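You operate a simulated robot arm through the tools that you are given. There is no shell and no other tool. Be economical: measure what you need, move in short steps, check, and stop when the job is done.

Carry out the task below with a simulated two-armed robot. There is one attempt and no reset: what you move stays moved.

JOB
Take the small jar with the green foot and leave it on top of the valve with the purple lever. Then stack the filter box labelled "Y275" from the top of the steel table with one drawer on top of the filter box that says "Y752". Then put the folded grey cloth on the top of the steel table with one drawer away on the top board of the open shelves. Then take the small jar with the purple foot and leave it on the lower shelf of the lid rest. Then open the door of the tall cabinet, fetch the brush with the orange back and set it on the second shelf from the bottom of the tall cabinet, then shut the door. Then open the lid of the tall grey waste can. The order counts. Set down upright: small jar with the green foot, small jar with the purple foot, brush with the orange back.

The check looks at the end state, three seconds after you hand in, the way a careful person would. Anything else that was tipped, shoved, dropped, spilled or broken makes it a failure. A push-on lid holds only when it is set on centred and level and pressed home; a screw cap is set on level and turned clockwise until tight. Flat cloth is picked up by pressing the open fingertips on it (5 to 10 N) and closing them slowly along it; thin cloth reads only 2 to 8 mm in the jaws.

ROBOT AND FRAMES
Two 7-joint arms with fingered hands on one trunk, on a base that drives. Base frame: it is fixed to the floor where the robot stands at the start and does not move with it; the origin is under the middle of the robot, x ahead of it, y to its left, z up. Units: m, rad, N and s.
The left shoulder is at the start at [0.07, 0.154, 1.222], the right one opposite. With the tool pointing down near the work surface each hand reaches from about 0.1 to 0.62 m from the robot's upright axis, wherever it stands, measured 20 degrees to its own side. Places, roughly: brush with the orange back (11x5x5 cm) [3.5, 2.7, 0.5]; door of the tall cabinet [7, 3.9, 0.9]; filter box [0.5, 0.75, 1]; folded grey cloth (9x7x3 cm) [0.3, 0.8, 0.9]; lid of the tall grey waste can [7, 5.5, 0.6]; lower shelf of the lid rest [3.2, 4.2, 0.5]; second shelf of the tall cabinet [7, 3.7, 0.6]; small jar with the green foot (6x6x8 cm) [0.5, 0.2, 1.3]; small jar with the purple foot (6x6x8 cm) [0.9, 0.6, 0.9]; top board of the open shelves [6.7, -4.8, 1.6]; valve with the purple lever (12x10x10 cm) [0.5, 1.2, 0.9]. Payload 3.9 kg a hand.
The tool frame of a hand sits at the grasp point between the pads (the TCP): z along the fingers, y along the line on which they close. The tips reach 0.03 m beyond it. The gripper opens to 0.104 m. The gripper's body begins 0.035 m behind the TCP. The gripper is a hand of 4 fingers: y runs from the thumb to the fingers, the wrist lies at [-0.017, -0.104, -0.178] in the tool frame, and closing takes about 1.5 s.
Orientation is that of the tool frame in the base frame, as a unit quaternion [x, y, z, w]. With the fingers straight down and the wrist toward the robot, the tool's x, y and z point along [0, 1, 0], [1, 0, 0] and [0, 0, -1] of the base frame.

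CONTROLS
- The arms move only by the tool move_arm. It takes "left_series", "right_series" or both (then of equal length, played together; a hand with none holds still); each is a list of rows, each an object (a shift or turn left out is 0, a gripper value left out holds the last) with "dp": the shift along the tool's x, y, z in m, a list of three; "dr": the turn, a rotation vector about the tool's x, y, z in rad, a list of three; "grip": the closure, from 0 (fully open) to 1 (shut). In form: [{"dp": [tx, ty, tz], "dr": [wx, wy, wz], "grip": grip}, ...]. A call has 1 to 8 rows; each row is the pose to reach, as a shift and turn from the pose commanded when the call began, along the tool's axes at that moment. A row lasts 0.2 s, in which the tool goes at most 0.05 m and 0.15 rad; a call with a longer step from one row to the next is refused whole, and so is a gripper value outside its range. A pose out of reach is approached as far as the arm can. The call stops where the force on the tool passes 40 N (or 10 N more than at its start, if that is more) or the arm is blocked; 0.2 s more then pass. The fingers move at their own pace (about 0.072 m/s each) and stop on an object; they squeeze with about 24 N. The grip force told is the motor's: it shows also when the fingers shut on nothing. Time passes only in rows, and 0.2 s behind the last, so rows that repeat a pose let the fingers close. It gives the time, the measured TCP pose, the force on the tool (base axes), the opening and the grip force at its end, in the units of the frame above (readings bear some noise), with the torque about the TCP (base axes, N m) and any sound that the robot's microphone picked up.
- Cameras (640 x 400 px; columns grow to the right, rows downward): "scene" is now at [0.1289, 0.049, 1.4691]; the picture's right is [0.53, -0.85, 0.00], its down [-0.35, -0.22, -0.91] and it looks along [0.77, 0.48, -0.41] (base axes); focal length 214 px, centre (320, 200). "left" rides on the left gripper at [-0.066, -0.09, -0.126] in its tool frame; the picture's right is [-0.78, -0.30, 0.56], its down [0.57, -0.70, 0.42] and it looks along [0.27, 0.65, 0.71] (tool axes); focal length 275 px, centre (320, 200). "right" rides on the right gripper at [0.066, -0.09, -0.126] in its tool frame; the picture's right is [-0.78, 0.30, -0.56], its down [-0.57, -0.70, 0.42] and it looks along [-0.26, 0.65, 0.71] (tool axes); focal length 275 px, centre (320, 200). There is no depth. A picture from a camera that has moved, and an enlarged one, comes with that camera's place and axes in the base frame and with its lens.
- camera(camera): a new picture of that camera. No time passes.
- move_column(by): slides the trunk up (or, below 0, down) by that many m; the arms and the scene camera ride with it, the base frame stays. It gives what a move gives, with no picture.
- roll_base(legs): drives the robot by 1 to 6 legs, each [ahead, turn to the left] in m and rad, along the robot's own axes; the way and the turn of a leg run together, so that a leg with both is an arc; at most 1.5 m and 3.142 rad a leg. The arms and the cameras ride along, it lands a little off, and it stops where it bumps. It gives what a move gives.
- hand_shape(shape, hand): the hand has 4 fingers and takes this shape, open, in about a second: jaw (thumb against the fingers, like two jaws); tri (thumb and two fingers); tip (a fingertip pinch); poke (one finger out to press); point (the index stretched); flat (the hand flat); cup (the hand cupped); fist (a fist). The gripper value then closes the fingers along that shape, each until it touches; the sizes above hold for jaw. It gives what a move gives, with no picture.
- aim_head(pan, tilt): turns the head with the scene camera to pan (to the left, within 1.501 rad either way) and tilt (down, from -0.506 to 1.204), counted from straight ahead of the robot. It gives what a move gives.
- close_up(camera, box): a new picture of the part [left, top, right, bottom] of that camera's present view, enlarged. No time passes.
- job_done(): hands the job in; it is judged then, once.

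Work in short steps. Places have to be worked out from the pictures, the camera data and where the tool is seen: move nearer, look again, correct. Check each grasp and each placing, and mend what went wrong. You have 196 turns and 176 pictures in all, those below and enlarged ones among them. Open the grippers and draw the arms clear of the work before you hand the job in, unless the task says otherwise.

The tools are called after "Request:" as name(argument=value, ...) on one line, values as JSON. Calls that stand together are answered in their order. move_arm: Moves the arms, as the interface text tells. Its arguments: {"type":"object","properties":{"left_series":{"type":"array","items":{"type":"object","properties":{"dp":{"type":"array","items":{"type":"number"}},"dr":{"type":"array","items":{"type":"number"}},"grip":{"type":"number"}}}},"right_series":{"type":"array","items":{"type":"object","properties":{"dp":{"type":"array","items":{"type":"number"}},"dr":{"type":"array","items":{"type":"number"}},"grip":{"type":"number"}}}}},"required":[]} The other tools are called the same way: move_column (by) slides the trunk up or down; hand_shape (shape, hand) gives the hand a shape; roll_base (legs) drives the base; aim_head (pan, tilt) turns the head that bears the scene camera; camera (camera) takes a picture; close_up (camera, box) takes an enlarged picture of a part of a camera's view; job_done () hands the job in.

At the start:

```text
t: 0.0
left_tool_pos: [0.3511, 0.4061, 1.4718]
left_orientation: [0.707, 0.707, -0.001, 0.0]
left_ft_force: [-0.6, -0.9, -0.5]
left_moment: [0.01, -0.03, 0.0]
left_width: 0.1039
left_gripper_force: 0.1
left_shape: jaw
right_tool_pos: [0.5041, 0.0353, 1.4597]
right_orientation: [0.707, 0.707, 0.0, 0.0]
right_ft_force: [0.9, 0.1, 0.3]
right_moment: [-0.03, 0.03, 0.01]
right_width: 0.1036
right_gripper_force: 0.0
right_shape: jaw
trunk travel left (down, up): [-0.675, 0.265]
robot x, y, heading: [-0.0008, 0.0002, 0.001]
head pan, tilt: [0.559, 0.421]
```

scene: 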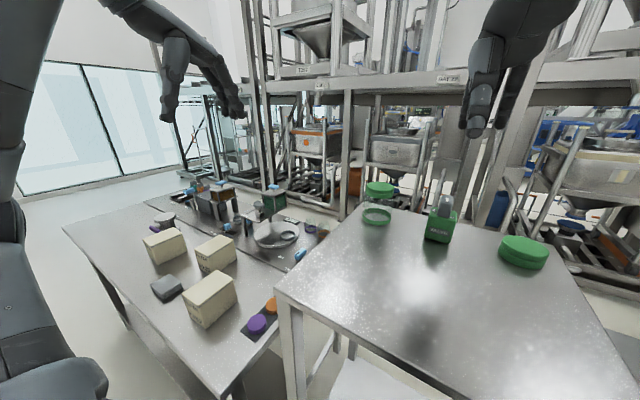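
right: 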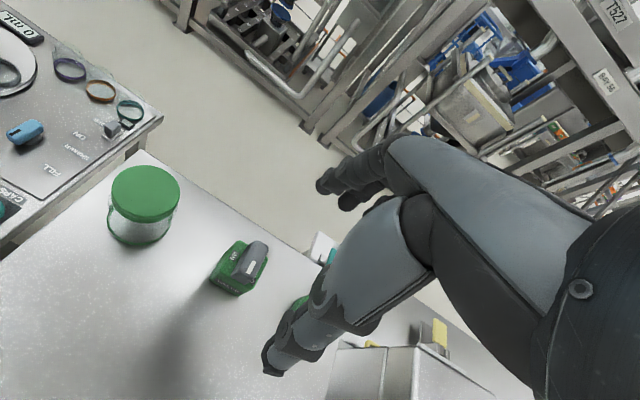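
left: 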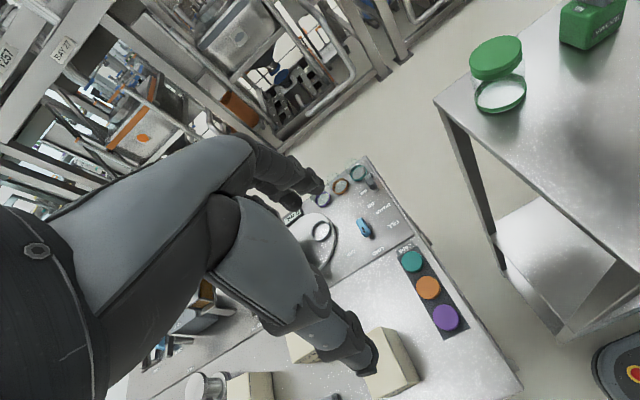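

I start by looking closer at the work area to identify the jars, boxes and valve.

Request:
close_up(camera="scene", box=[60, 170, 340, 345])

Request:
close_up(camera="scene", box=[320, 160, 600, 335])

```text
2.29 times, centred on (200, 258) of scene
camera zoom: at [0.1289, 0.049, 1.4691], right [0.53, -0.85, 0.0], down [-0.35, -0.22, -0.91], along [0.77, 0.48, -0.41], focal length 490 px, centre (594, 69)
```

zoom: 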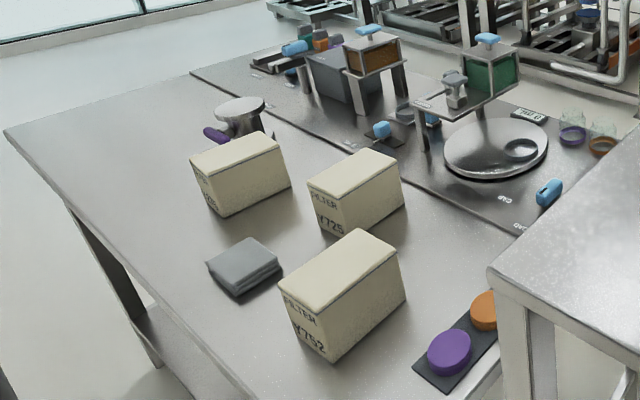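

```text
2.29 times, centred on (460, 248) of scene
camera zoom: at [0.1289, 0.049, 1.4691], right [0.53, -0.85, 0.0], down [-0.35, -0.22, -0.91], along [0.77, 0.48, -0.41], focal length 490 px, centre (0, 91)
```

zoom: 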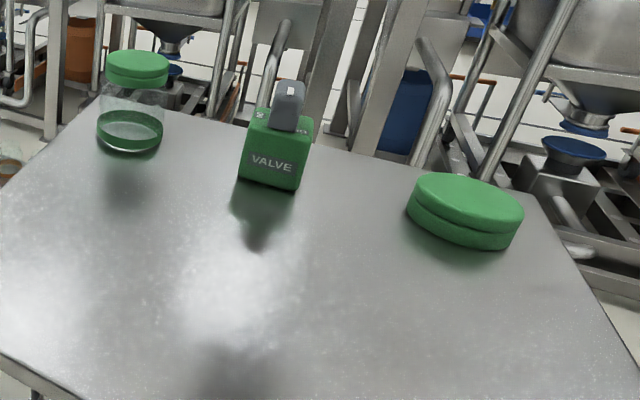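

The green-footed jar stands on the high bench at about (0.525, 0.158), from z 1.25 to 1.335. The right hand is nearest, so I bring it above the jar while staying high.

Request:
move_arm(right_series=[{"dp": [0.04, 0.007, 0]}, {"dp": [0.08, 0.014, 0]}, {"dp": [0.12, 0.02, 0]}, {"dp": [0.12, 0.02, 0]}])

Request:
camera(camera="right")

Request:
camera(camera="scene")

```text
t: 1.0
left_tool_pos: [0.3504, 0.4061, 1.4726]
left_orientation: [0.707, 0.707, 0.001, -0.001]
left_ft_force: [-1.0, 0.3, -0.1]
left_moment: [0.01, -0.01, -0.02]
left_width: 0.1036
left_gripper_force: 0.1
left_shape: jaw
right_tool_pos: [0.5225, 0.1531, 1.4593]
right_orientation: [0.708, 0.707, 0.001, 0.0]
right_ft_force: [0.7, 0.3, 0.1]
right_moment: [0.01, 0.0, -0.01]
right_width: 0.1041
right_gripper_force: 0.0
right_shape: jaw
trunk travel left (down, up): [-0.675, 0.265]
robot x, y, heading: [0.0009, -0.0027, 0.006]
head pan, tilt: [0.559, 0.421]
```

```text
170 pictures are left
camera right: at [0.4328, 0.2196, 1.583], right [0.3, -0.78, 0.56], down [-0.7, -0.57, -0.43], along [0.65, -0.26, -0.71], focal length 275 px, centre (320, 200)
```

right: 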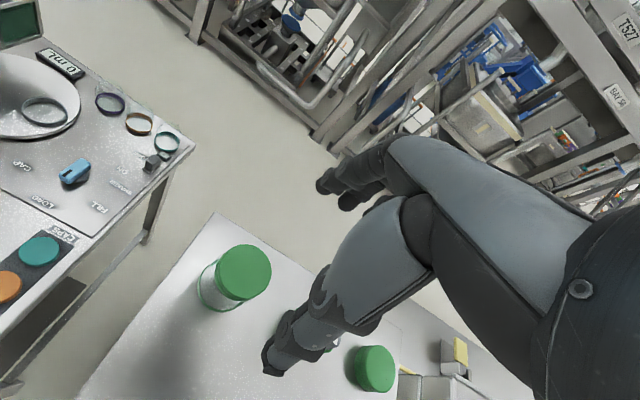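

```text
169 pictures are left
camera scene: at [0.129, 0.0482, 1.4691], right [0.53, -0.85, 0.0], down [-0.35, -0.22, -0.91], along [0.77, 0.48, -0.41], focal length 214 px, centre (320, 200)
```

scene: 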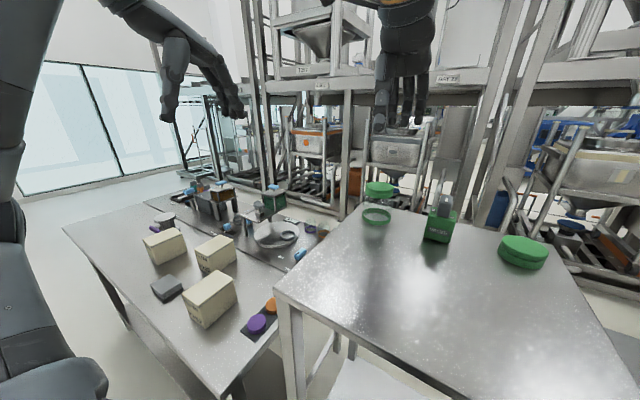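

Triangulating the two hand views puts the jar at about (0.54, 0.163) with its top at about 1.315. I centre over it and come down to just above the lid.

Request:
move_arm(right_series=[{"dp": [0.008, 0.017, 0.02]}, {"dp": [0.008, 0.017, 0.06]}, {"dp": [0.008, 0.017, 0.1]}, {"dp": [0.008, 0.017, 0.1]}])

Request:
camera(camera="right")

Request:
close_up(camera="scene", box=[300, 80, 500, 260])

```text
t: 2.0
left_tool_pos: [0.3501, 0.4081, 1.4725]
left_orientation: [0.707, 0.707, 0.0, 0.0]
left_ft_force: [-0.6, 0.9, 0.2]
left_moment: [0.0, 0.0, 0.03]
left_width: 0.1039
left_gripper_force: 0.0
left_shape: jaw
right_tool_pos: [0.5412, 0.1644, 1.3595]
right_orientation: [0.708, 0.706, -0.001, 0.001]
right_ft_force: [-0.1, 0.1, 1.3]
right_moment: [0.0, -0.01, 0.03]
right_width: 0.104
right_gripper_force: 0.1
right_shape: jaw
trunk travel left (down, up): [-0.675, 0.265]
robot x, y, heading: [-0.0018, -0.002, -0.003]
head pan, tilt: [0.559, 0.421]
```

```text
168 pictures are left
camera right: at [0.4519, 0.2301, 1.4839], right [0.3, -0.78, 0.56], down [-0.7, -0.57, -0.42], along [0.65, -0.27, -0.71], focal length 275 px, centre (320, 200)
```

right: 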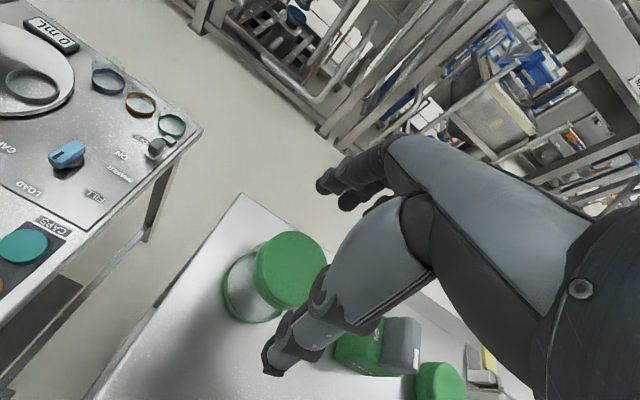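

```text
2.22 times, centred on (400, 170) of scene
camera zoom: at [0.1284, 0.0504, 1.4691], right [0.53, -0.85, 0.0], down [-0.35, -0.22, -0.91], along [0.77, 0.48, -0.41], focal length 477 px, centre (142, 267)
```

zoom: 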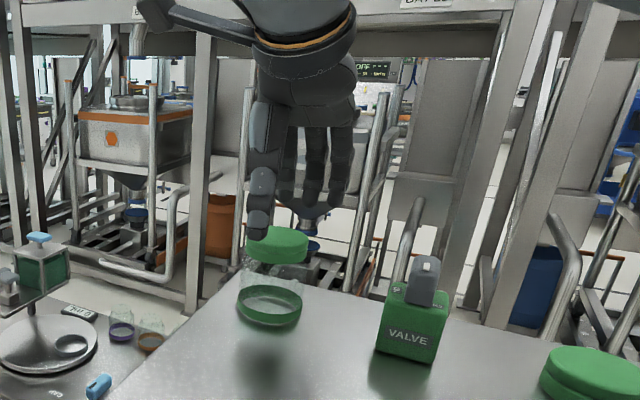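

The hand is centred on the jar, and its palm should clear the lid at TCP z of about 1.29. I descend and watch the force.

Request:
move_arm(right_series=[{"dp": [0, 0, 0.03]}, {"dp": [0, 0, 0.055]}, {"dp": [0, 0, 0.065]}, {"dp": [0, 0, 0.065]}])

Request:
close_up(camera="scene", box=[300, 80, 500, 260])

```text
t: 3.0
left_tool_pos: [0.3502, 0.4063, 1.4725]
left_orientation: [0.707, 0.707, 0.001, -0.001]
left_ft_force: [-0.4, 0.3, -0.1]
left_moment: [0.01, 0.03, 0.01]
left_width: 0.1035
left_gripper_force: 0.1
left_shape: jaw
right_tool_pos: [0.5424, 0.1629, 1.2948]
right_orientation: [0.708, 0.706, 0.0, -0.001]
right_ft_force: [-0.1, -0.4, 0.0]
right_moment: [0.01, 0.01, -0.01]
right_width: 0.1037
right_gripper_force: 0.0
right_shape: jaw
trunk travel left (down, up): [-0.675, 0.265]
robot x, y, heading: [0.0044, 0.001, 0.004]
head pan, tilt: [0.559, 0.421]
```

```text
2.22 times, centred on (400, 170) of scene
camera zoom: at [0.129, 0.0487, 1.4691], right [0.53, -0.85, 0.0], down [-0.35, -0.22, -0.91], along [0.77, 0.48, -0.41], focal length 477 px, centre (142, 267)
```

zoom: 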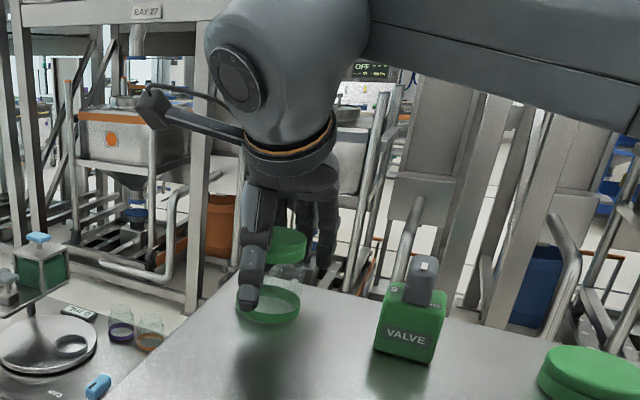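

Thumb and fingers straddle the jar evenly. I close the hand.

Request:
move_arm(right_series=[{"grip": 1}, {"grip": 1}, {"grip": 1}, {"grip": 1}, {"grip": 1}, {"grip": 1}, {"grip": 1}, {"grip": 1}])

Request:
close_up(camera="scene", box=[300, 80, 500, 260])

```text
t: 4.8
left_tool_pos: [0.3499, 0.4064, 1.4732]
left_orientation: [0.707, 0.707, 0.0, 0.0]
left_ft_force: [-0.4, 0.0, 0.5]
left_moment: [-0.01, 0.04, 0.01]
left_width: 0.1038
left_gripper_force: 0.1
left_shape: jaw
right_tool_pos: [0.5413, 0.1629, 1.2957]
right_orientation: [0.707, 0.707, 0.0, 0.0]
right_ft_force: [0.3, -0.5, -0.6]
right_moment: [-0.01, -0.02, -0.03]
right_width: 0.0517
right_gripper_force: 23.8
right_shape: jaw
trunk travel left (down, up): [-0.675, 0.265]
robot x, y, heading: [0.0027, -0.0036, -0.003]
head pan, tilt: [0.559, 0.421]
```

```text
2.22 times, centred on (400, 170) of scene
camera zoom: at [0.129, 0.0491, 1.4691], right [0.53, -0.85, 0.0], down [-0.35, -0.22, -0.91], along [0.77, 0.48, -0.41], focal length 477 px, centre (142, 267)
```

zoom: 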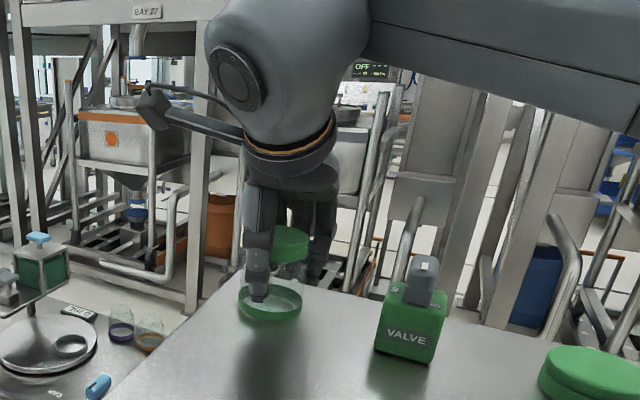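

The grip stopped at 52 mm on the glass. I lift it straight up.

Request:
move_arm(right_series=[{"dp": [0, 0, -0.02]}, {"dp": [0, 0, -0.05]}, {"dp": [0, 0, -0.09]}, {"dp": [0, 0, -0.13]}, {"dp": [0, 0, -0.16]}, {"dp": [0, 0, -0.16]}])

Request:
camera(camera="scene")

```text
t: 6.2
left_tool_pos: [0.3521, 0.4035, 1.4723]
left_orientation: [0.707, 0.707, 0.0, -0.001]
left_ft_force: [1.5, -0.4, 0.5]
left_moment: [0.01, 0.0, 0.04]
left_width: 0.1036
left_gripper_force: 0.1
left_shape: jaw
right_tool_pos: [0.5528, 0.1466, 1.4594]
right_orientation: [0.716, 0.698, 0.005, -0.009]
right_ft_force: [0.8, -0.4, -2.2]
right_moment: [0.01, -0.01, -0.01]
right_width: 0.0516
right_gripper_force: 23.4
right_shape: jaw
trunk travel left (down, up): [-0.675, 0.265]
robot x, y, heading: [0.0008, -0.006, -0.002]
head pan, tilt: [0.559, 0.421]
```

```text
164 pictures are left
camera scene: at [0.1302, 0.0475, 1.469], right [0.53, -0.85, 0.0], down [-0.35, -0.22, -0.91], along [0.77, 0.48, -0.41], focal length 214 px, centre (320, 200)
```

scene: 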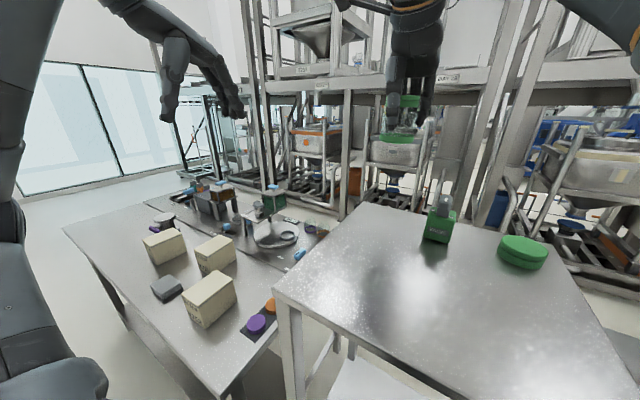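

The jar hangs in the hand. I pull it in nearer to the trunk, and turn the head left to check the drive path.

Request:
move_arm(right_series=[{"dp": [0, -0.04, 0]}, {"dp": [-0.02, -0.08, 0]}, {"dp": [-0.04, -0.12, 0]}, {"dp": [-0.06, -0.15, 0]}, {"dp": [-0.06, -0.15, 0]}])

Request:
aim_head(pan=1.5, tilt=0.6)

Request:
camera(camera="scene")

```text
t: 7.4
left_tool_pos: [0.3511, 0.406, 1.4719]
left_orientation: [0.707, 0.707, 0.001, -0.001]
left_ft_force: [0.4, 0.1, -0.3]
left_moment: [-0.03, -0.01, -0.01]
left_width: 0.1034
left_gripper_force: 0.1
left_shape: jaw
right_tool_pos: [0.391, 0.1021, 1.4548]
right_orientation: [0.708, 0.706, 0.0, -0.001]
right_ft_force: [-0.3, 0.0, -1.1]
right_moment: [0.01, 0.0, 0.0]
right_width: 0.0513
right_gripper_force: 23.9
right_shape: jaw
trunk travel left (down, up): [-0.675, 0.265]
robot x, y, heading: [-0.0002, -0.0013, 0.001]
head pan, tilt: [0.559, 0.421]
```

```text
t: 8.6
left_tool_pos: [0.3501, 0.4068, 1.4728]
left_orientation: [0.707, 0.708, -0.001, 0.0]
left_ft_force: [0.1, -0.1, -0.5]
left_moment: [-0.02, 0.0, 0.05]
left_width: 0.1037
left_gripper_force: 0.0
left_shape: jaw
right_tool_pos: [0.3907, 0.1036, 1.4552]
right_orientation: [0.708, 0.706, 0.0, 0.0]
right_ft_force: [-0.7, -0.6, -1.3]
right_moment: [0.0, 0.02, 0.01]
right_width: 0.0513
right_gripper_force: 24.3
right_shape: jaw
trunk travel left (down, up): [-0.675, 0.265]
robot x, y, heading: [0.0002, -0.0034, 0.005]
head pan, tilt: [1.499, 0.6]
```

```text
163 pictures are left
camera scene: at [0.0572, 0.0882, 1.4528], right [1.0, -0.07, 0.0], down [-0.04, -0.56, -0.83], along [0.06, 0.82, -0.56], focal length 214 px, centre (320, 200)
```

scene: 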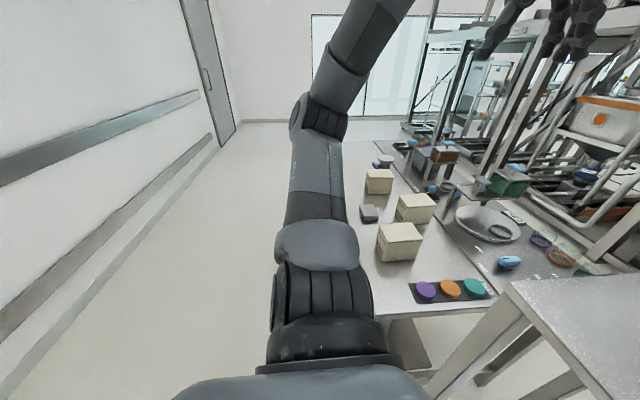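

The aisle behind is wide, with the wall at x ≈ -1.5. I back off 0.35 m, turn, drive 1.2 m along +y and turn back to face the bench at the valve.

Request:
roll_base(legs=[[-0.35, 0], [0, 1.5708], [1.2, 0], [0, -1.5708]])

Request:
aim_head(pan=0, tilt=0.6)

Request:
camera(camera="scene")

```text
t: 24.1
left_tool_pos: [0.0414, 1.5834, 1.4719]
left_orientation: [0.716, 0.698, -0.001, 0.0]
left_ft_force: [0.0, -0.1, -0.7]
left_moment: [0.02, 0.02, -0.03]
left_width: 0.1039
left_gripper_force: 0.1
left_shape: jaw
right_tool_pos: [0.0747, 1.2796, 1.455]
right_orientation: [0.717, 0.697, 0.0, -0.001]
right_ft_force: [-0.1, 0.5, -1.7]
right_moment: [0.04, 0.01, 0.01]
right_width: 0.0509
right_gripper_force: 24.2
right_shape: jaw
trunk travel left (down, up): [-0.675, 0.265]
robot x, y, heading: [-0.3196, 1.184, -0.02]
head pan, tilt: [1.499, 0.6]
```

```text
t: 25.7
left_tool_pos: [0.041, 1.5839, 1.4729]
left_orientation: [0.715, 0.699, 0.0, -0.001]
left_ft_force: [-0.5, 0.2, 0.8]
left_moment: [0.01, 0.01, -0.01]
left_width: 0.1039
left_gripper_force: 0.0
left_shape: jaw
right_tool_pos: [0.074, 1.2792, 1.4541]
right_orientation: [0.717, 0.697, 0.001, 0.0]
right_ft_force: [-0.4, 0.8, -0.9]
right_moment: [-0.03, -0.01, 0.0]
right_width: 0.0509
right_gripper_force: 23.9
right_shape: jaw
trunk travel left (down, up): [-0.675, 0.265]
robot x, y, heading: [-0.319, 1.1861, -0.024]
head pan, tilt: [0.0, 0.6]
```

```text
162 pictures are left
camera scene: at [-0.1802, 1.1824, 1.4528], right [-0.02, -1.0, 0.0], down [-0.56, 0.01, -0.82], along [0.82, -0.02, -0.57], focal length 214 px, centre (320, 200)
```

scene: 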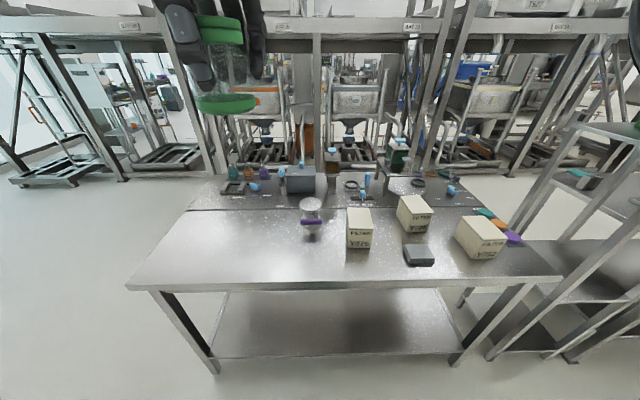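

The bench is square ahead. I zoom in on the valve and boxes.

Request:
close_up(camera="scene", box=[270, 170, 530, 290])

```text
2.46 times, centred on (400, 230) of scene
camera zoom: at [-0.1802, 1.1824, 1.4528], right [-0.02, -1.0, 0.0], down [-0.56, 0.01, -0.82], along [0.82, -0.02, -0.57], focal length 528 px, centre (123, 126)
```

zoom: 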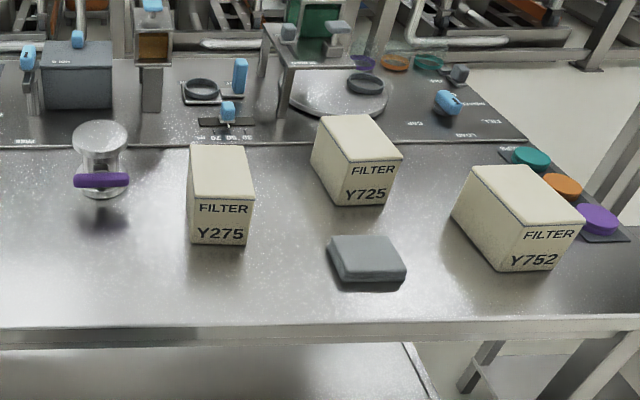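

Box Y275 is the left one. Triangulation puts the valve's disc top at about (0.514, 1.203, 0.95). I drive forward to the bench and lower the trunk.

Request:
roll_base(legs=[[0.29, 0.02]])

Request:
move_column(by=-0.28)

Request:
camera(camera="scene")

Request:
camera(camera="right")

```text
t: 27.7
left_tool_pos: [0.3218, 1.5878, 1.4744]
left_orientation: [0.707, 0.707, 0.0, 0.0]
left_ft_force: [-0.1, -0.7, 0.2]
left_moment: [0.0, -0.04, 0.04]
left_width: 0.1039
left_gripper_force: 0.0
left_shape: jaw
right_tool_pos: [0.3617, 1.2846, 1.4551]
right_orientation: [0.708, 0.707, 0.001, 0.001]
right_ft_force: [0.1, 0.7, -0.9]
right_moment: [0.01, 0.0, 0.01]
right_width: 0.0509
right_gripper_force: 24.1
right_shape: jaw
trunk travel left (down, up): [-0.675, 0.265]
robot x, y, heading: [-0.0293, 1.1843, -0.002]
head pan, tilt: [0.0, 0.6]
```

```text
t: 30.5
left_tool_pos: [0.3237, 1.5873, 1.1926]
left_orientation: [0.708, 0.707, 0.0, 0.0]
left_ft_force: [0.0, 1.0, 0.9]
left_moment: [-0.03, 0.03, -0.01]
left_width: 0.1037
left_gripper_force: 0.1
left_shape: jaw
right_tool_pos: [0.3653, 1.2847, 1.1754]
right_orientation: [0.708, 0.706, 0.0, 0.0]
right_ft_force: [-0.6, 0.7, -1.0]
right_moment: [0.02, -0.03, 0.0]
right_width: 0.0507
right_gripper_force: 23.9
right_shape: jaw
trunk travel left (down, up): [-0.395, 0.545]
robot x, y, heading: [-0.0308, 1.1832, 0.003]
head pan, tilt: [0.0, 0.6]
```

```text
160 pictures are left
camera scene: at [0.1125, 1.1817, 1.1728], right [0.0, -1.0, 0.0], down [-0.57, 0.0, -0.82], along [0.82, 0.0, -0.57], focal length 214 px, centre (320, 200)
```

scene: 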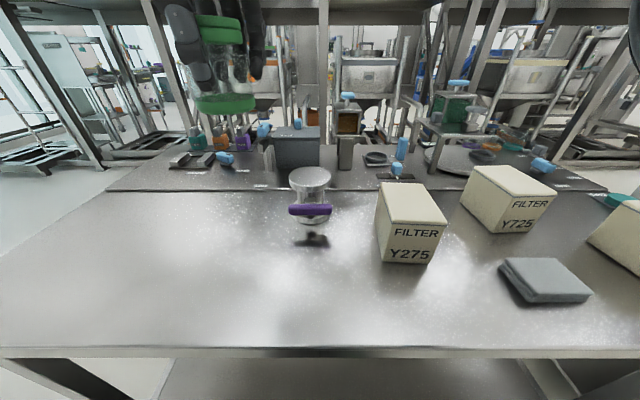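

```text
159 pictures are left
camera right: at [0.2752, 1.352, 1.2994], right [0.3, -0.78, 0.56], down [-0.7, -0.57, -0.42], along [0.65, -0.27, -0.71], focal length 275 px, centre (320, 200)
```

right: 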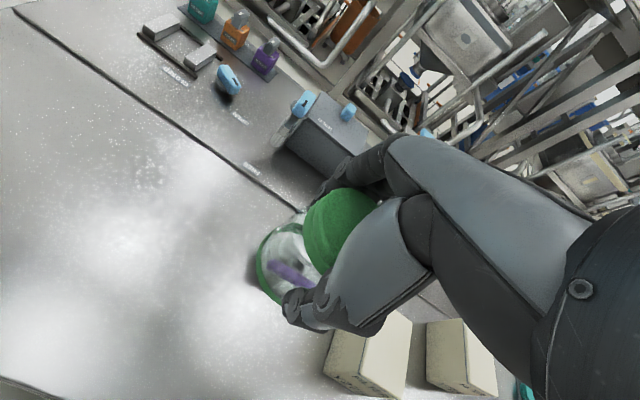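

The disc reads (0.51, 1.202) again, and the jar's bottom is about 0.057 below the TCP. I move over the disc and partly down, then check.

Request:
move_arm(right_series=[{"dp": [-0.02, 0.036, 0]}, {"dp": [-0.041, 0.072, 0]}, {"dp": [-0.062, 0.109, 0]}, {"dp": [-0.083, 0.145, 0]}, {"dp": [-0.083, 0.145, 0.04]}, {"dp": [-0.083, 0.145, 0.08]}, {"dp": [-0.083, 0.145, 0.12]}, {"dp": [-0.083, 0.145, 0.12]}])

Request:
close_up(camera="scene", box=[220, 100, 420, 260])

Request:
camera(camera="right")

```text
t: 32.3
left_tool_pos: [0.3238, 1.5868, 1.193]
left_orientation: [0.708, 0.706, 0.0, 0.0]
left_ft_force: [0.0, 0.2, -0.3]
left_moment: [0.01, -0.01, -0.01]
left_width: 0.1034
left_gripper_force: 0.0
left_shape: jaw
right_tool_pos: [0.5095, 1.2025, 1.0567]
right_orientation: [0.708, 0.707, 0.0, -0.001]
right_ft_force: [0.1, -0.3, -0.8]
right_moment: [0.0, 0.0, 0.04]
right_width: 0.0507
right_gripper_force: 23.9
right_shape: jaw
trunk travel left (down, up): [-0.395, 0.545]
robot x, y, heading: [-0.0258, 1.1779, 0.001]
head pan, tilt: [0.0, 0.6]
```

```text
2.50 times, centred on (320, 180) of scene
camera zoom: at [0.1122, 1.1819, 1.1728], right [0.0, -1.0, 0.0], down [-0.56, 0.0, -0.83], along [0.83, 0.0, -0.56], focal length 536 px, centre (320, 250)
```

zoom: 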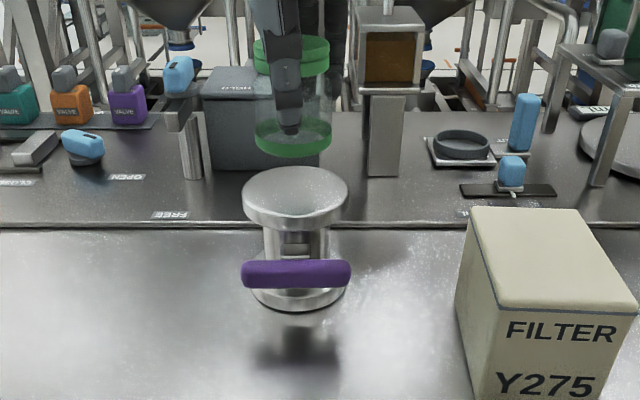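

```text
157 pictures are left
camera right: at [0.421, 1.2704, 1.1797], right [0.29, -0.78, 0.56], down [-0.7, -0.57, -0.43], along [0.65, -0.27, -0.71], focal length 275 px, centre (320, 200)
```

right: 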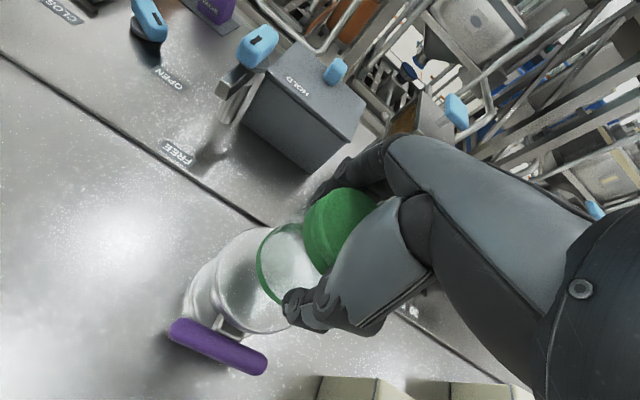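

The jar lines up with the disc sideways, and the depth agrees within about 1 cm. I lower another 3 cm and compare again.

Request:
move_arm(right_series=[{"dp": [0, 0.003, 0.015]}, {"dp": [0, 0.003, 0.03]}, {"dp": [0, 0.003, 0.03]}])

Request:
close_up(camera="scene", box=[260, 120, 360, 230])

Request:
close_up(camera="right", box=[140, 170, 400, 390])

```text
t: 33.1
left_tool_pos: [0.3245, 1.5887, 1.1934]
left_orientation: [0.707, 0.707, 0.0, 0.0]
left_ft_force: [0.2, -0.4, 0.4]
left_moment: [-0.01, -0.02, -0.01]
left_width: 0.1037
left_gripper_force: 0.0
left_shape: jaw
right_tool_pos: [0.5131, 1.2046, 1.0253]
right_orientation: [0.708, 0.707, 0.0, 0.0]
right_ft_force: [-0.4, 0.0, -0.9]
right_moment: [0.01, 0.01, -0.01]
right_width: 0.0509
right_gripper_force: 24.1
right_shape: jaw
trunk travel left (down, up): [-0.395, 0.545]
robot x, y, heading: [-0.0274, 1.1779, 0.002]
head pan, tilt: [0.0, 0.6]
```

```text
3.64 times, centred on (310, 175) of scene
camera zoom: at [0.1126, 1.1818, 1.1728], right [0.0, -1.0, 0.0], down [-0.57, 0.0, -0.82], along [0.82, 0.0, -0.57], focal length 780 px, centre (356, 291)
```

zoom: 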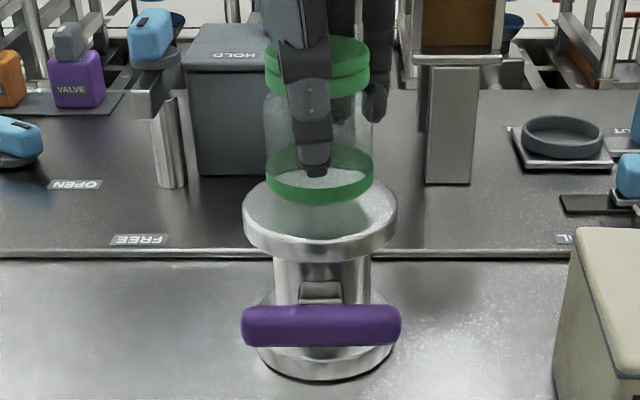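

```text
1.82 times, centred on (270, 280) of right
camera zoom: at [0.4241, 1.2702, 1.1493], right [0.29, -0.78, 0.56], down [-0.7, -0.57, -0.42], along [0.65, -0.27, -0.71], focal length 500 px, centre (411, 54)
```

zoom: 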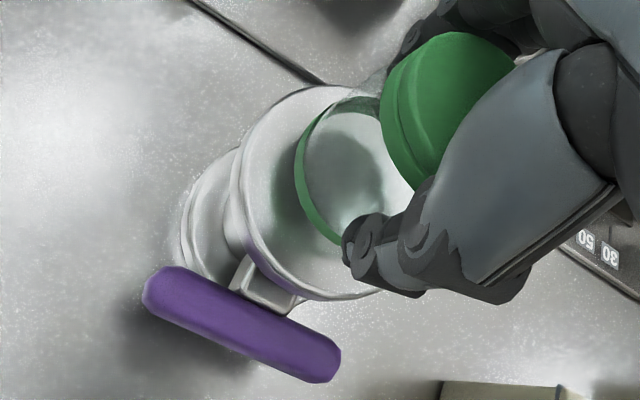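

Projected down, the jar lands centred on the disc. I lower it gently until contact.

Request:
move_arm(right_series=[{"dp": [0, 0, 0.008]}, {"dp": [0, 0, 0.013]}, {"dp": [0, 0, 0.017]}, {"dp": [0, 0, 0.017]}])

Request:
close_up(camera="scene", box=[260, 120, 360, 230])

```text
t: 34.1
left_tool_pos: [0.3217, 1.5864, 1.1934]
left_orientation: [0.707, 0.707, 0.001, 0.001]
left_ft_force: [0.7, 0.1, 0.3]
left_moment: [0.02, -0.04, 0.02]
left_width: 0.1039
left_gripper_force: 0.0
left_shape: jaw
right_tool_pos: [0.5097, 1.2026, 1.0128]
right_orientation: [0.707, 0.707, 0.005, 0.0]
right_ft_force: [4.1, 0.5, 26.3]
right_moment: [0.06, -0.34, 0.0]
right_width: 0.0518
right_gripper_force: 24.4
right_shape: jaw
trunk travel left (down, up): [-0.395, 0.545]
robot x, y, heading: [-0.0287, 1.18, -0.002]
head pan, tilt: [0.0, 0.6]
```

```text
3.64 times, centred on (310, 175) of scene
camera zoom: at [0.1101, 1.1817, 1.1735], right [0.0, -1.0, 0.0], down [-0.56, 0.0, -0.83], along [0.83, 0.0, -0.56], focal length 780 px, centre (356, 291)
```

zoom: 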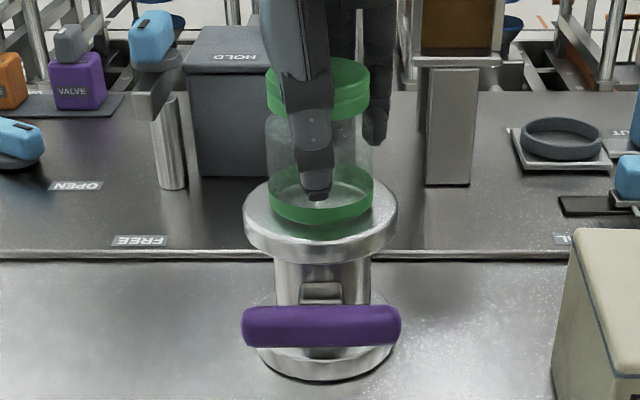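

Contact at 26 N, and the jar stands on the disc. I ease the pressure and open the hand.

Request:
move_arm(right_series=[{"dp": [0, 0, -0.005]}, {"dp": [0, 0, -0.005], "grip": 0.45}, {"dp": [0, 0, -0.005], "grip": 0.2}, {"dp": [0, 0, -0.005], "grip": 0}, {"dp": [0, 0, -0.005], "grip": 0}, {"dp": [0, 0, -0.005], "grip": 0}, {"dp": [0, 0, -0.005], "grip": 0}])

Request:
close_up(camera="scene", box=[260, 120, 360, 230])

```text
t: 35.7
left_tool_pos: [0.3251, 1.5872, 1.1917]
left_orientation: [0.708, 0.706, 0.0, 0.0]
left_ft_force: [-0.4, -0.3, -0.2]
left_moment: [0.01, 0.02, -0.01]
left_width: 0.104
left_gripper_force: 0.1
left_shape: jaw
right_tool_pos: [0.5107, 1.2034, 1.0135]
right_orientation: [0.708, 0.706, 0.0, 0.0]
right_ft_force: [-0.2, -0.6, -0.6]
right_moment: [0.01, 0.0, -0.01]
right_width: 0.1034
right_gripper_force: 0.0
right_shape: jaw
trunk travel left (down, up): [-0.395, 0.545]
robot x, y, heading: [-0.0237, 1.1807, -0.001]
head pan, tilt: [0.0, 0.6]
```

```text
3.64 times, centred on (310, 175) of scene
camera zoom: at [0.1126, 1.1817, 1.1728], right [0.0, -1.0, 0.0], down [-0.57, 0.0, -0.82], along [0.82, 0.0, -0.57], focal length 780 px, centre (356, 291)
```

zoom: 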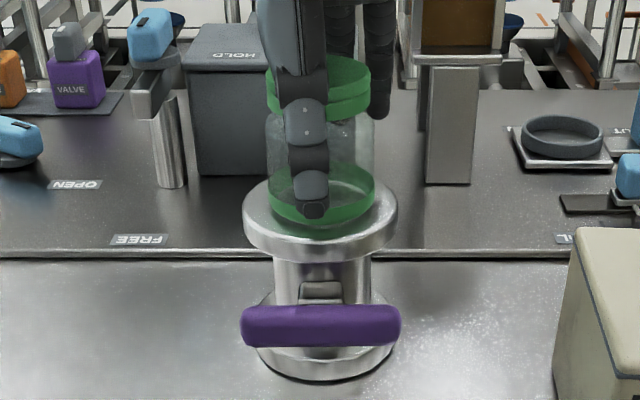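

The jar is free. I raise the hand straight up and check the jar stays, then measure the boxes.

Request:
move_arm(right_series=[{"dp": [0, 0, -0.03]}, {"dp": [0, 0, -0.07]}, {"dp": [0, 0, -0.12]}, {"dp": [0, 0, -0.17]}, {"dp": [0, -0.04, -0.19]}, {"dp": [0, -0.08, -0.19]}, {"dp": [0, -0.08, -0.19]}])

Request:
aim_head(pan=-0.4, tilt=0.75)

Request:
camera(camera="scene")

```text
t: 37.3
left_tool_pos: [0.3244, 1.5889, 1.1919]
left_orientation: [0.707, 0.707, 0.0, 0.0]
left_ft_force: [-0.4, 0.8, 0.2]
left_moment: [-0.01, 0.03, 0.03]
left_width: 0.1037
left_gripper_force: 0.1
left_shape: jaw
right_tool_pos: [0.4317, 1.2023, 1.2016]
right_orientation: [0.707, 0.707, -0.001, 0.001]
right_ft_force: [-0.1, -0.4, 0.9]
right_moment: [0.01, 0.0, -0.02]
right_width: 0.1037
right_gripper_force: 0.1
right_shape: jaw
trunk travel left (down, up): [-0.395, 0.545]
robot x, y, heading: [-0.0264, 1.1812, -0.001]
head pan, tilt: [0.0, 0.6]
```

```text
t: 38.2
left_tool_pos: [0.3239, 1.5876, 1.1923]
left_orientation: [0.708, 0.706, 0.0, 0.0]
left_ft_force: [1.0, -0.1, 0.4]
left_moment: [-0.01, 0.03, -0.02]
left_width: 0.1036
left_gripper_force: 0.1
left_shape: jaw
right_tool_pos: [0.4319, 1.2011, 1.2009]
right_orientation: [0.708, 0.706, 0.0, 0.0]
right_ft_force: [0.0, 0.0, -0.7]
right_moment: [0.02, 0.02, -0.03]
right_width: 0.1038
right_gripper_force: 0.1
right_shape: jaw
trunk travel left (down, up): [-0.395, 0.545]
robot x, y, heading: [-0.0254, 1.1835, 0.001]
head pan, tilt: [-0.4, 0.75]
```

```text
152 pictures are left
camera scene: at [0.1005, 1.1496, 1.1599], right [-0.39, -0.92, 0.0], down [-0.63, 0.27, -0.73], along [0.67, -0.28, -0.68], focal length 214 px, centre (320, 200)
```

scene: 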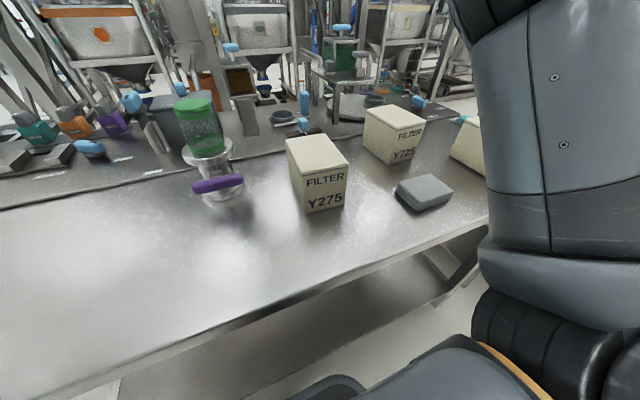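

The jar stands on the valve. Y275 is at about (0.435, 1.02) and Y752 at about (0.375, 0.59). I reposition the robot to y ≈ 0.87, between them.

Request:
roll_base(legs=[[-0.4, 0], [0, -1.5708], [0.33, 0], [0, 1.5708], [0.38, 0]])

Request:
aim_head(pan=0.0, tilt=0.8)

Request:
camera(camera="scene")

```text
t: 52.2
left_tool_pos: [0.2889, 1.3082, 1.1917]
left_orientation: [0.681, 0.732, 0.0, 0.0]
left_ft_force: [0.5, 0.1, -0.3]
left_moment: [-0.01, 0.03, 0.0]
left_width: 0.1037
left_gripper_force: 0.1
left_shape: jaw
right_tool_pos: [0.4253, 0.9324, 1.2013]
right_orientation: [0.681, 0.732, -0.001, 0.0]
right_ft_force: [-0.2, -0.7, 0.0]
right_moment: [-0.02, -0.03, 0.0]
right_width: 0.1038
right_gripper_force: 0.0
right_shape: jaw
trunk travel left (down, up): [-0.395, 0.545]
robot x, y, heading: [-0.0288, 0.8783, 0.073]
head pan, tilt: [-0.4, 0.75]
```

```text
t: 53.1
left_tool_pos: [0.291, 1.3084, 1.1918]
left_orientation: [0.68, 0.733, 0.0, 0.0]
left_ft_force: [-0.5, 0.5, 0.5]
left_moment: [0.0, -0.01, 0.0]
left_width: 0.1038
left_gripper_force: 0.1
left_shape: jaw
right_tool_pos: [0.4255, 0.9317, 1.201]
right_orientation: [0.68, 0.733, 0.001, 0.0]
right_ft_force: [-0.4, 0.0, 0.2]
right_moment: [0.04, 0.01, 0.04]
right_width: 0.1038
right_gripper_force: 0.1
right_shape: jaw
trunk travel left (down, up): [-0.395, 0.545]
robot x, y, heading: [-0.032, 0.8766, 0.075]
head pan, tilt: [0.0, 0.799]
```

```text
151 pictures are left
camera scene: at [0.1009, 0.8868, 1.1559], right [0.07, -1.0, 0.0], down [-0.71, -0.05, -0.7], along [0.7, 0.05, -0.72], focal length 214 px, centre (320, 200)
```

scene: 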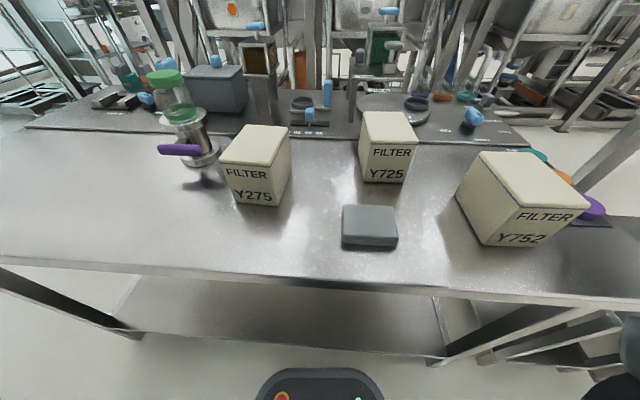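

Both boxes are in view. I zoom in on each to fix corners and yaw.

Request:
close_up(camera="scene", box=[200, 100, 320, 220])

Request:
close_up(camera="scene", box=[440, 130, 600, 260])

```text
3.33 times, centred on (260, 160) of scene
camera zoom: at [0.1009, 0.8868, 1.1559], right [0.07, -1.0, 0.0], down [-0.71, -0.05, -0.7], along [0.7, 0.05, -0.72], focal length 715 px, centre (520, 333)
```

zoom: 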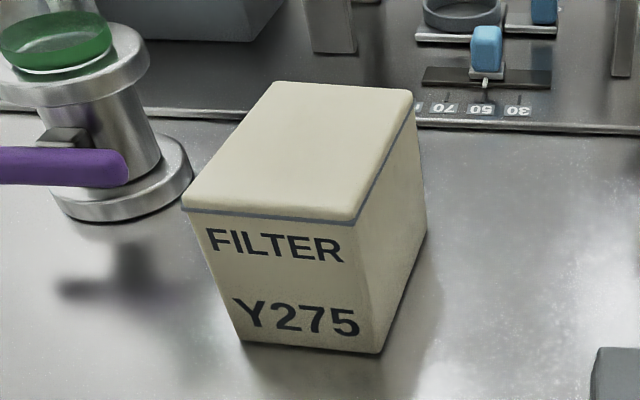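

```text
3.08 times, centred on (520, 195) of scene
camera zoom: at [0.1009, 0.8868, 1.1559], right [0.07, -1.0, 0.0], down [-0.71, -0.05, -0.7], along [0.7, 0.05, -0.72], focal length 660 px, centre (-295, 215)
```

zoom: 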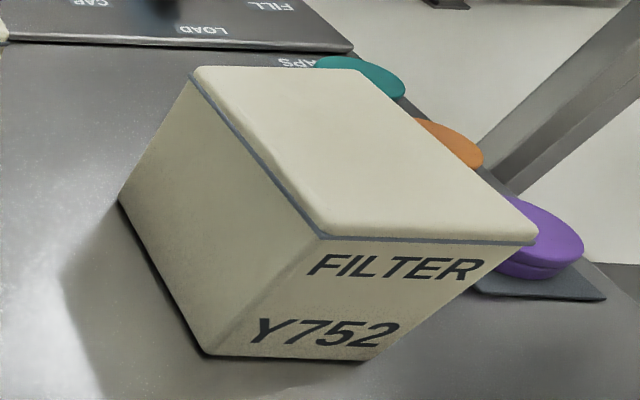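

Both boxes are aligned with the bench: Y275 centre (0.442, 1.029), Y752 centre (0.378, 0.590), tops at about 0.945. I turn the right hand so it closes along y and bring it over Y275.

Request:
move_arm(right_series=[{"dp": [0.012, 0.003, 0], "dr": [0, 0, -0.149]}, {"dp": [0.024, 0.006, 0], "dr": [0, 0, -0.298]}, {"dp": [0.036, 0.009, 0], "dr": [0, 0, -0.447]}, {"dp": [0.048, 0.012, 0], "dr": [0, 0, -0.596]}, {"dp": [0.06, 0.015, 0], "dr": [0, 0, -0.745]}, {"dp": [0.072, 0.018, 0], "dr": [0, 0, -0.894]}, {"dp": [0.084, 0.021, 0], "dr": [0, 0, -1.043]}, {"dp": [0.0955, 0.0237, 0], "dr": [0, 0, -1.192]}])

Request:
move_arm(right_series=[{"dr": [0, 0, -0.149]}, {"dr": [0, 0, -0.298]}, {"dr": [0, 0, -0.298]}, {"dr": [0, 0, -0.298]}])

Request:
camera(camera="scene")

Request:
camera(camera="right")

```text
t: 54.9
left_tool_pos: [0.2909, 1.3071, 1.1929]
left_orientation: [0.681, 0.733, 0.001, -0.001]
left_ft_force: [0.5, -0.4, -0.1]
left_moment: [0.02, 0.01, 0.04]
left_width: 0.1037
left_gripper_force: 0.1
left_shape: jaw
right_tool_pos: [0.427, 0.988, 1.1896]
right_orientation: [0.286, 0.958, 0.003, -0.015]
right_ft_force: [0.4, -0.7, 0.2]
right_moment: [0.01, 0.04, -0.02]
right_width: 0.1039
right_gripper_force: 0.0
right_shape: jaw
right hand out of reach, approached as far as the arm can: row 6, 7, 8
trunk travel left (down, up): [-0.395, 0.545]
robot x, y, heading: [-0.0297, 0.8764, 0.072]
head pan, tilt: [0.0, 0.799]
```

```text
t: 55.9
left_tool_pos: [0.2884, 1.3095, 1.1935]
left_orientation: [0.681, 0.732, 0.0, 0.002]
left_ft_force: [-0.1, -0.1, 1.6]
left_moment: [0.0, 0.01, 0.02]
left_width: 0.1038
left_gripper_force: 0.2
left_shape: jaw
right_tool_pos: [0.4077, 0.9708, 1.1549]
right_orientation: [0.23, 0.973, 0.005, -0.016]
right_ft_force: [-0.5, 1.5, 0.4]
right_moment: [-0.01, 0.0, -0.03]
right_width: 0.1038
right_gripper_force: 0.1
right_shape: jaw
right hand out of reach, approached as far as the arm can: row 1, 2, 3, 4
trunk travel left (down, up): [-0.395, 0.545]
robot x, y, heading: [-0.0302, 0.8728, 0.074]
head pan, tilt: [0.0, 0.799]
```

```text
148 pictures are left
camera scene: at [0.1, 0.8879, 1.1561], right [0.07, -1.0, 0.0], down [-0.71, -0.05, -0.7], along [0.7, 0.05, -0.72], focal length 214 px, centre (320, 200)
```

scene: 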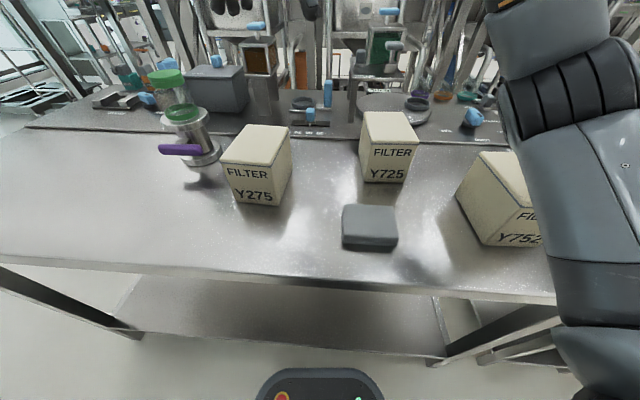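

```text
147 pictures are left
camera right: at [0.3122, 0.9186, 1.2809], right [0.84, -0.09, 0.53], down [0.19, -0.88, -0.45], along [0.51, 0.47, -0.72], focal length 275 px, centre (320, 200)
```

right: 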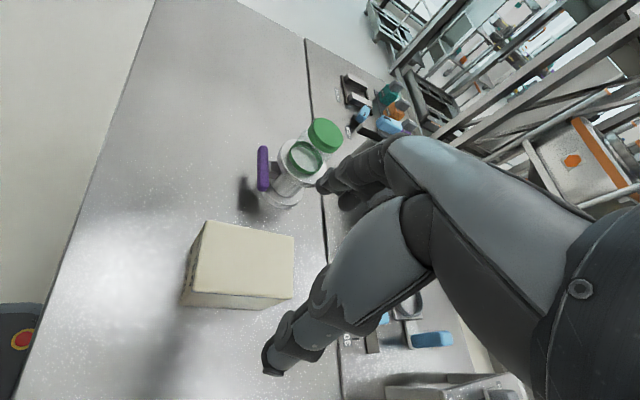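

The arm cannot turn that far here on its left side. I test whether the needed yaw is reachable in front of the right shoulder, high above the bench.

Request:
move_arm(right_series=[{"dp": [-0.018, -0.04, -0.01]}, {"dp": [-0.036, -0.08, -0.02]}, {"dp": [-0.054, -0.12, -0.03]}, {"dp": [-0.072, -0.16, -0.03]}, {"dp": [-0.09, -0.2, -0.03], "dr": [0, 0, -0.1]}, {"dp": [-0.09, -0.2, -0.03], "dr": [0, 0, -0.2]}, {"dp": [-0.09, -0.2, -0.03], "dr": [0, 0, -0.3]}, {"dp": [-0.09, -0.2, -0.03], "dr": [0, 0, -0.4]}])

```text
t: 57.7
left_tool_pos: [0.2905, 1.3091, 1.1932]
left_orientation: [0.68, 0.733, 0.0, 0.0]
left_ft_force: [-0.3, -0.4, 0.3]
left_moment: [-0.01, -0.04, -0.02]
left_width: 0.1037
left_gripper_force: 0.0
left_shape: jaw
right_tool_pos: [0.2697, 0.8093, 1.1559]
right_orientation: [0.034, 0.999, 0.01, -0.018]
right_ft_force: [0.2, 0.1, -0.5]
right_moment: [0.0, 0.0, 0.03]
right_width: 0.1038
right_gripper_force: 0.1
right_shape: jaw
right hand out of reach, approached as far as the arm can: row 1, 2, 3, 4, 5, 6, 7, 8
trunk travel left (down, up): [-0.395, 0.545]
robot x, y, heading: [-0.0288, 0.8787, 0.072]
head pan, tilt: [0.0, 0.799]
```

At close range the yaw works, so the reach is limited because the hand is high relative to the shoulder. I raise the trunk and bring the hand lower and forward to test again.

Request:
move_column(by=0.2)

Request:
move_arm(right_series=[{"dp": [0, 0, 0.05]}, {"dp": [0, 0, 0.1]}, {"dp": [0, 0, 0.15]}, {"dp": [-0.03, -0.01, 0.19], "dr": [0, 0, -0.03]}, {"dp": [-0.065, -0.02, 0.22], "dr": [0, 0, -0.06]}, {"dp": [-0.1, -0.02, 0.23], "dr": [0, 0, -0.07]}, {"dp": [-0.13, -0.02, 0.236], "dr": [0, 0, -0.07]}, {"dp": [-0.13, -0.02, 0.236], "dr": [0, 0, -0.07]}])

```text
t: 59.9
left_tool_pos: [0.2901, 1.3079, 1.3926]
left_orientation: [0.681, 0.732, 0.001, 0.0]
left_ft_force: [1.2, -0.3, -0.5]
left_moment: [0.01, 0.03, -0.02]
left_width: 0.1036
left_gripper_force: 0.1
left_shape: jaw
right_tool_pos: [0.271, 0.8091, 1.3566]
right_orientation: [0.035, 0.999, 0.01, -0.018]
right_ft_force: [0.2, 0.2, -0.4]
right_moment: [-0.03, -0.01, 0.0]
right_width: 0.104
right_gripper_force: 0.0
right_shape: jaw
trunk travel left (down, up): [-0.595, 0.345]
robot x, y, heading: [-0.0307, 0.8776, 0.069]
head pan, tilt: [0.0, 0.799]
```

```text
refused: row 4 steps farther than a row can; nothing moved
```

Row 4 stepped too far, so I resend it with shorter steps.

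Request:
move_arm(right_series=[{"dp": [0, 0, 0.05]}, {"dp": [0, 0, 0.1]}, {"dp": [0, 0, 0.145]}, {"dp": [-0.025, -0.005, 0.18], "dr": [0, 0, -0.03]}, {"dp": [-0.055, -0.01, 0.21], "dr": [0, 0, -0.06]}, {"dp": [-0.09, -0.02, 0.23], "dr": [0, 0, -0.07]}, {"dp": [-0.13, -0.02, 0.236], "dr": [0, 0, -0.07]}, {"dp": [-0.13, -0.02, 0.236], "dr": [0, 0, -0.07]}])

```text
t: 61.6
left_tool_pos: [0.2903, 1.3079, 1.392]
left_orientation: [0.682, 0.732, 0.0, 0.0]
left_ft_force: [-0.1, 0.0, -0.2]
left_moment: [0.03, -0.02, 0.01]
left_width: 0.1036
left_gripper_force: 0.2
left_shape: jaw
right_tool_pos: [0.2464, 0.83, 1.1746]
right_orientation: [0.002, 1.0, 0.01, -0.017]
right_ft_force: [0.3, -0.1, -1.3]
right_moment: [-0.01, 0.04, 0.01]
right_width: 0.1042
right_gripper_force: 0.0
right_shape: jaw
right hand out of reach, approached as far as the arm can: row 4, 5, 6, 7, 8
trunk travel left (down, up): [-0.595, 0.345]
robot x, y, heading: [-0.0278, 0.877, 0.072]
head pan, tilt: [0.0, 0.799]
```

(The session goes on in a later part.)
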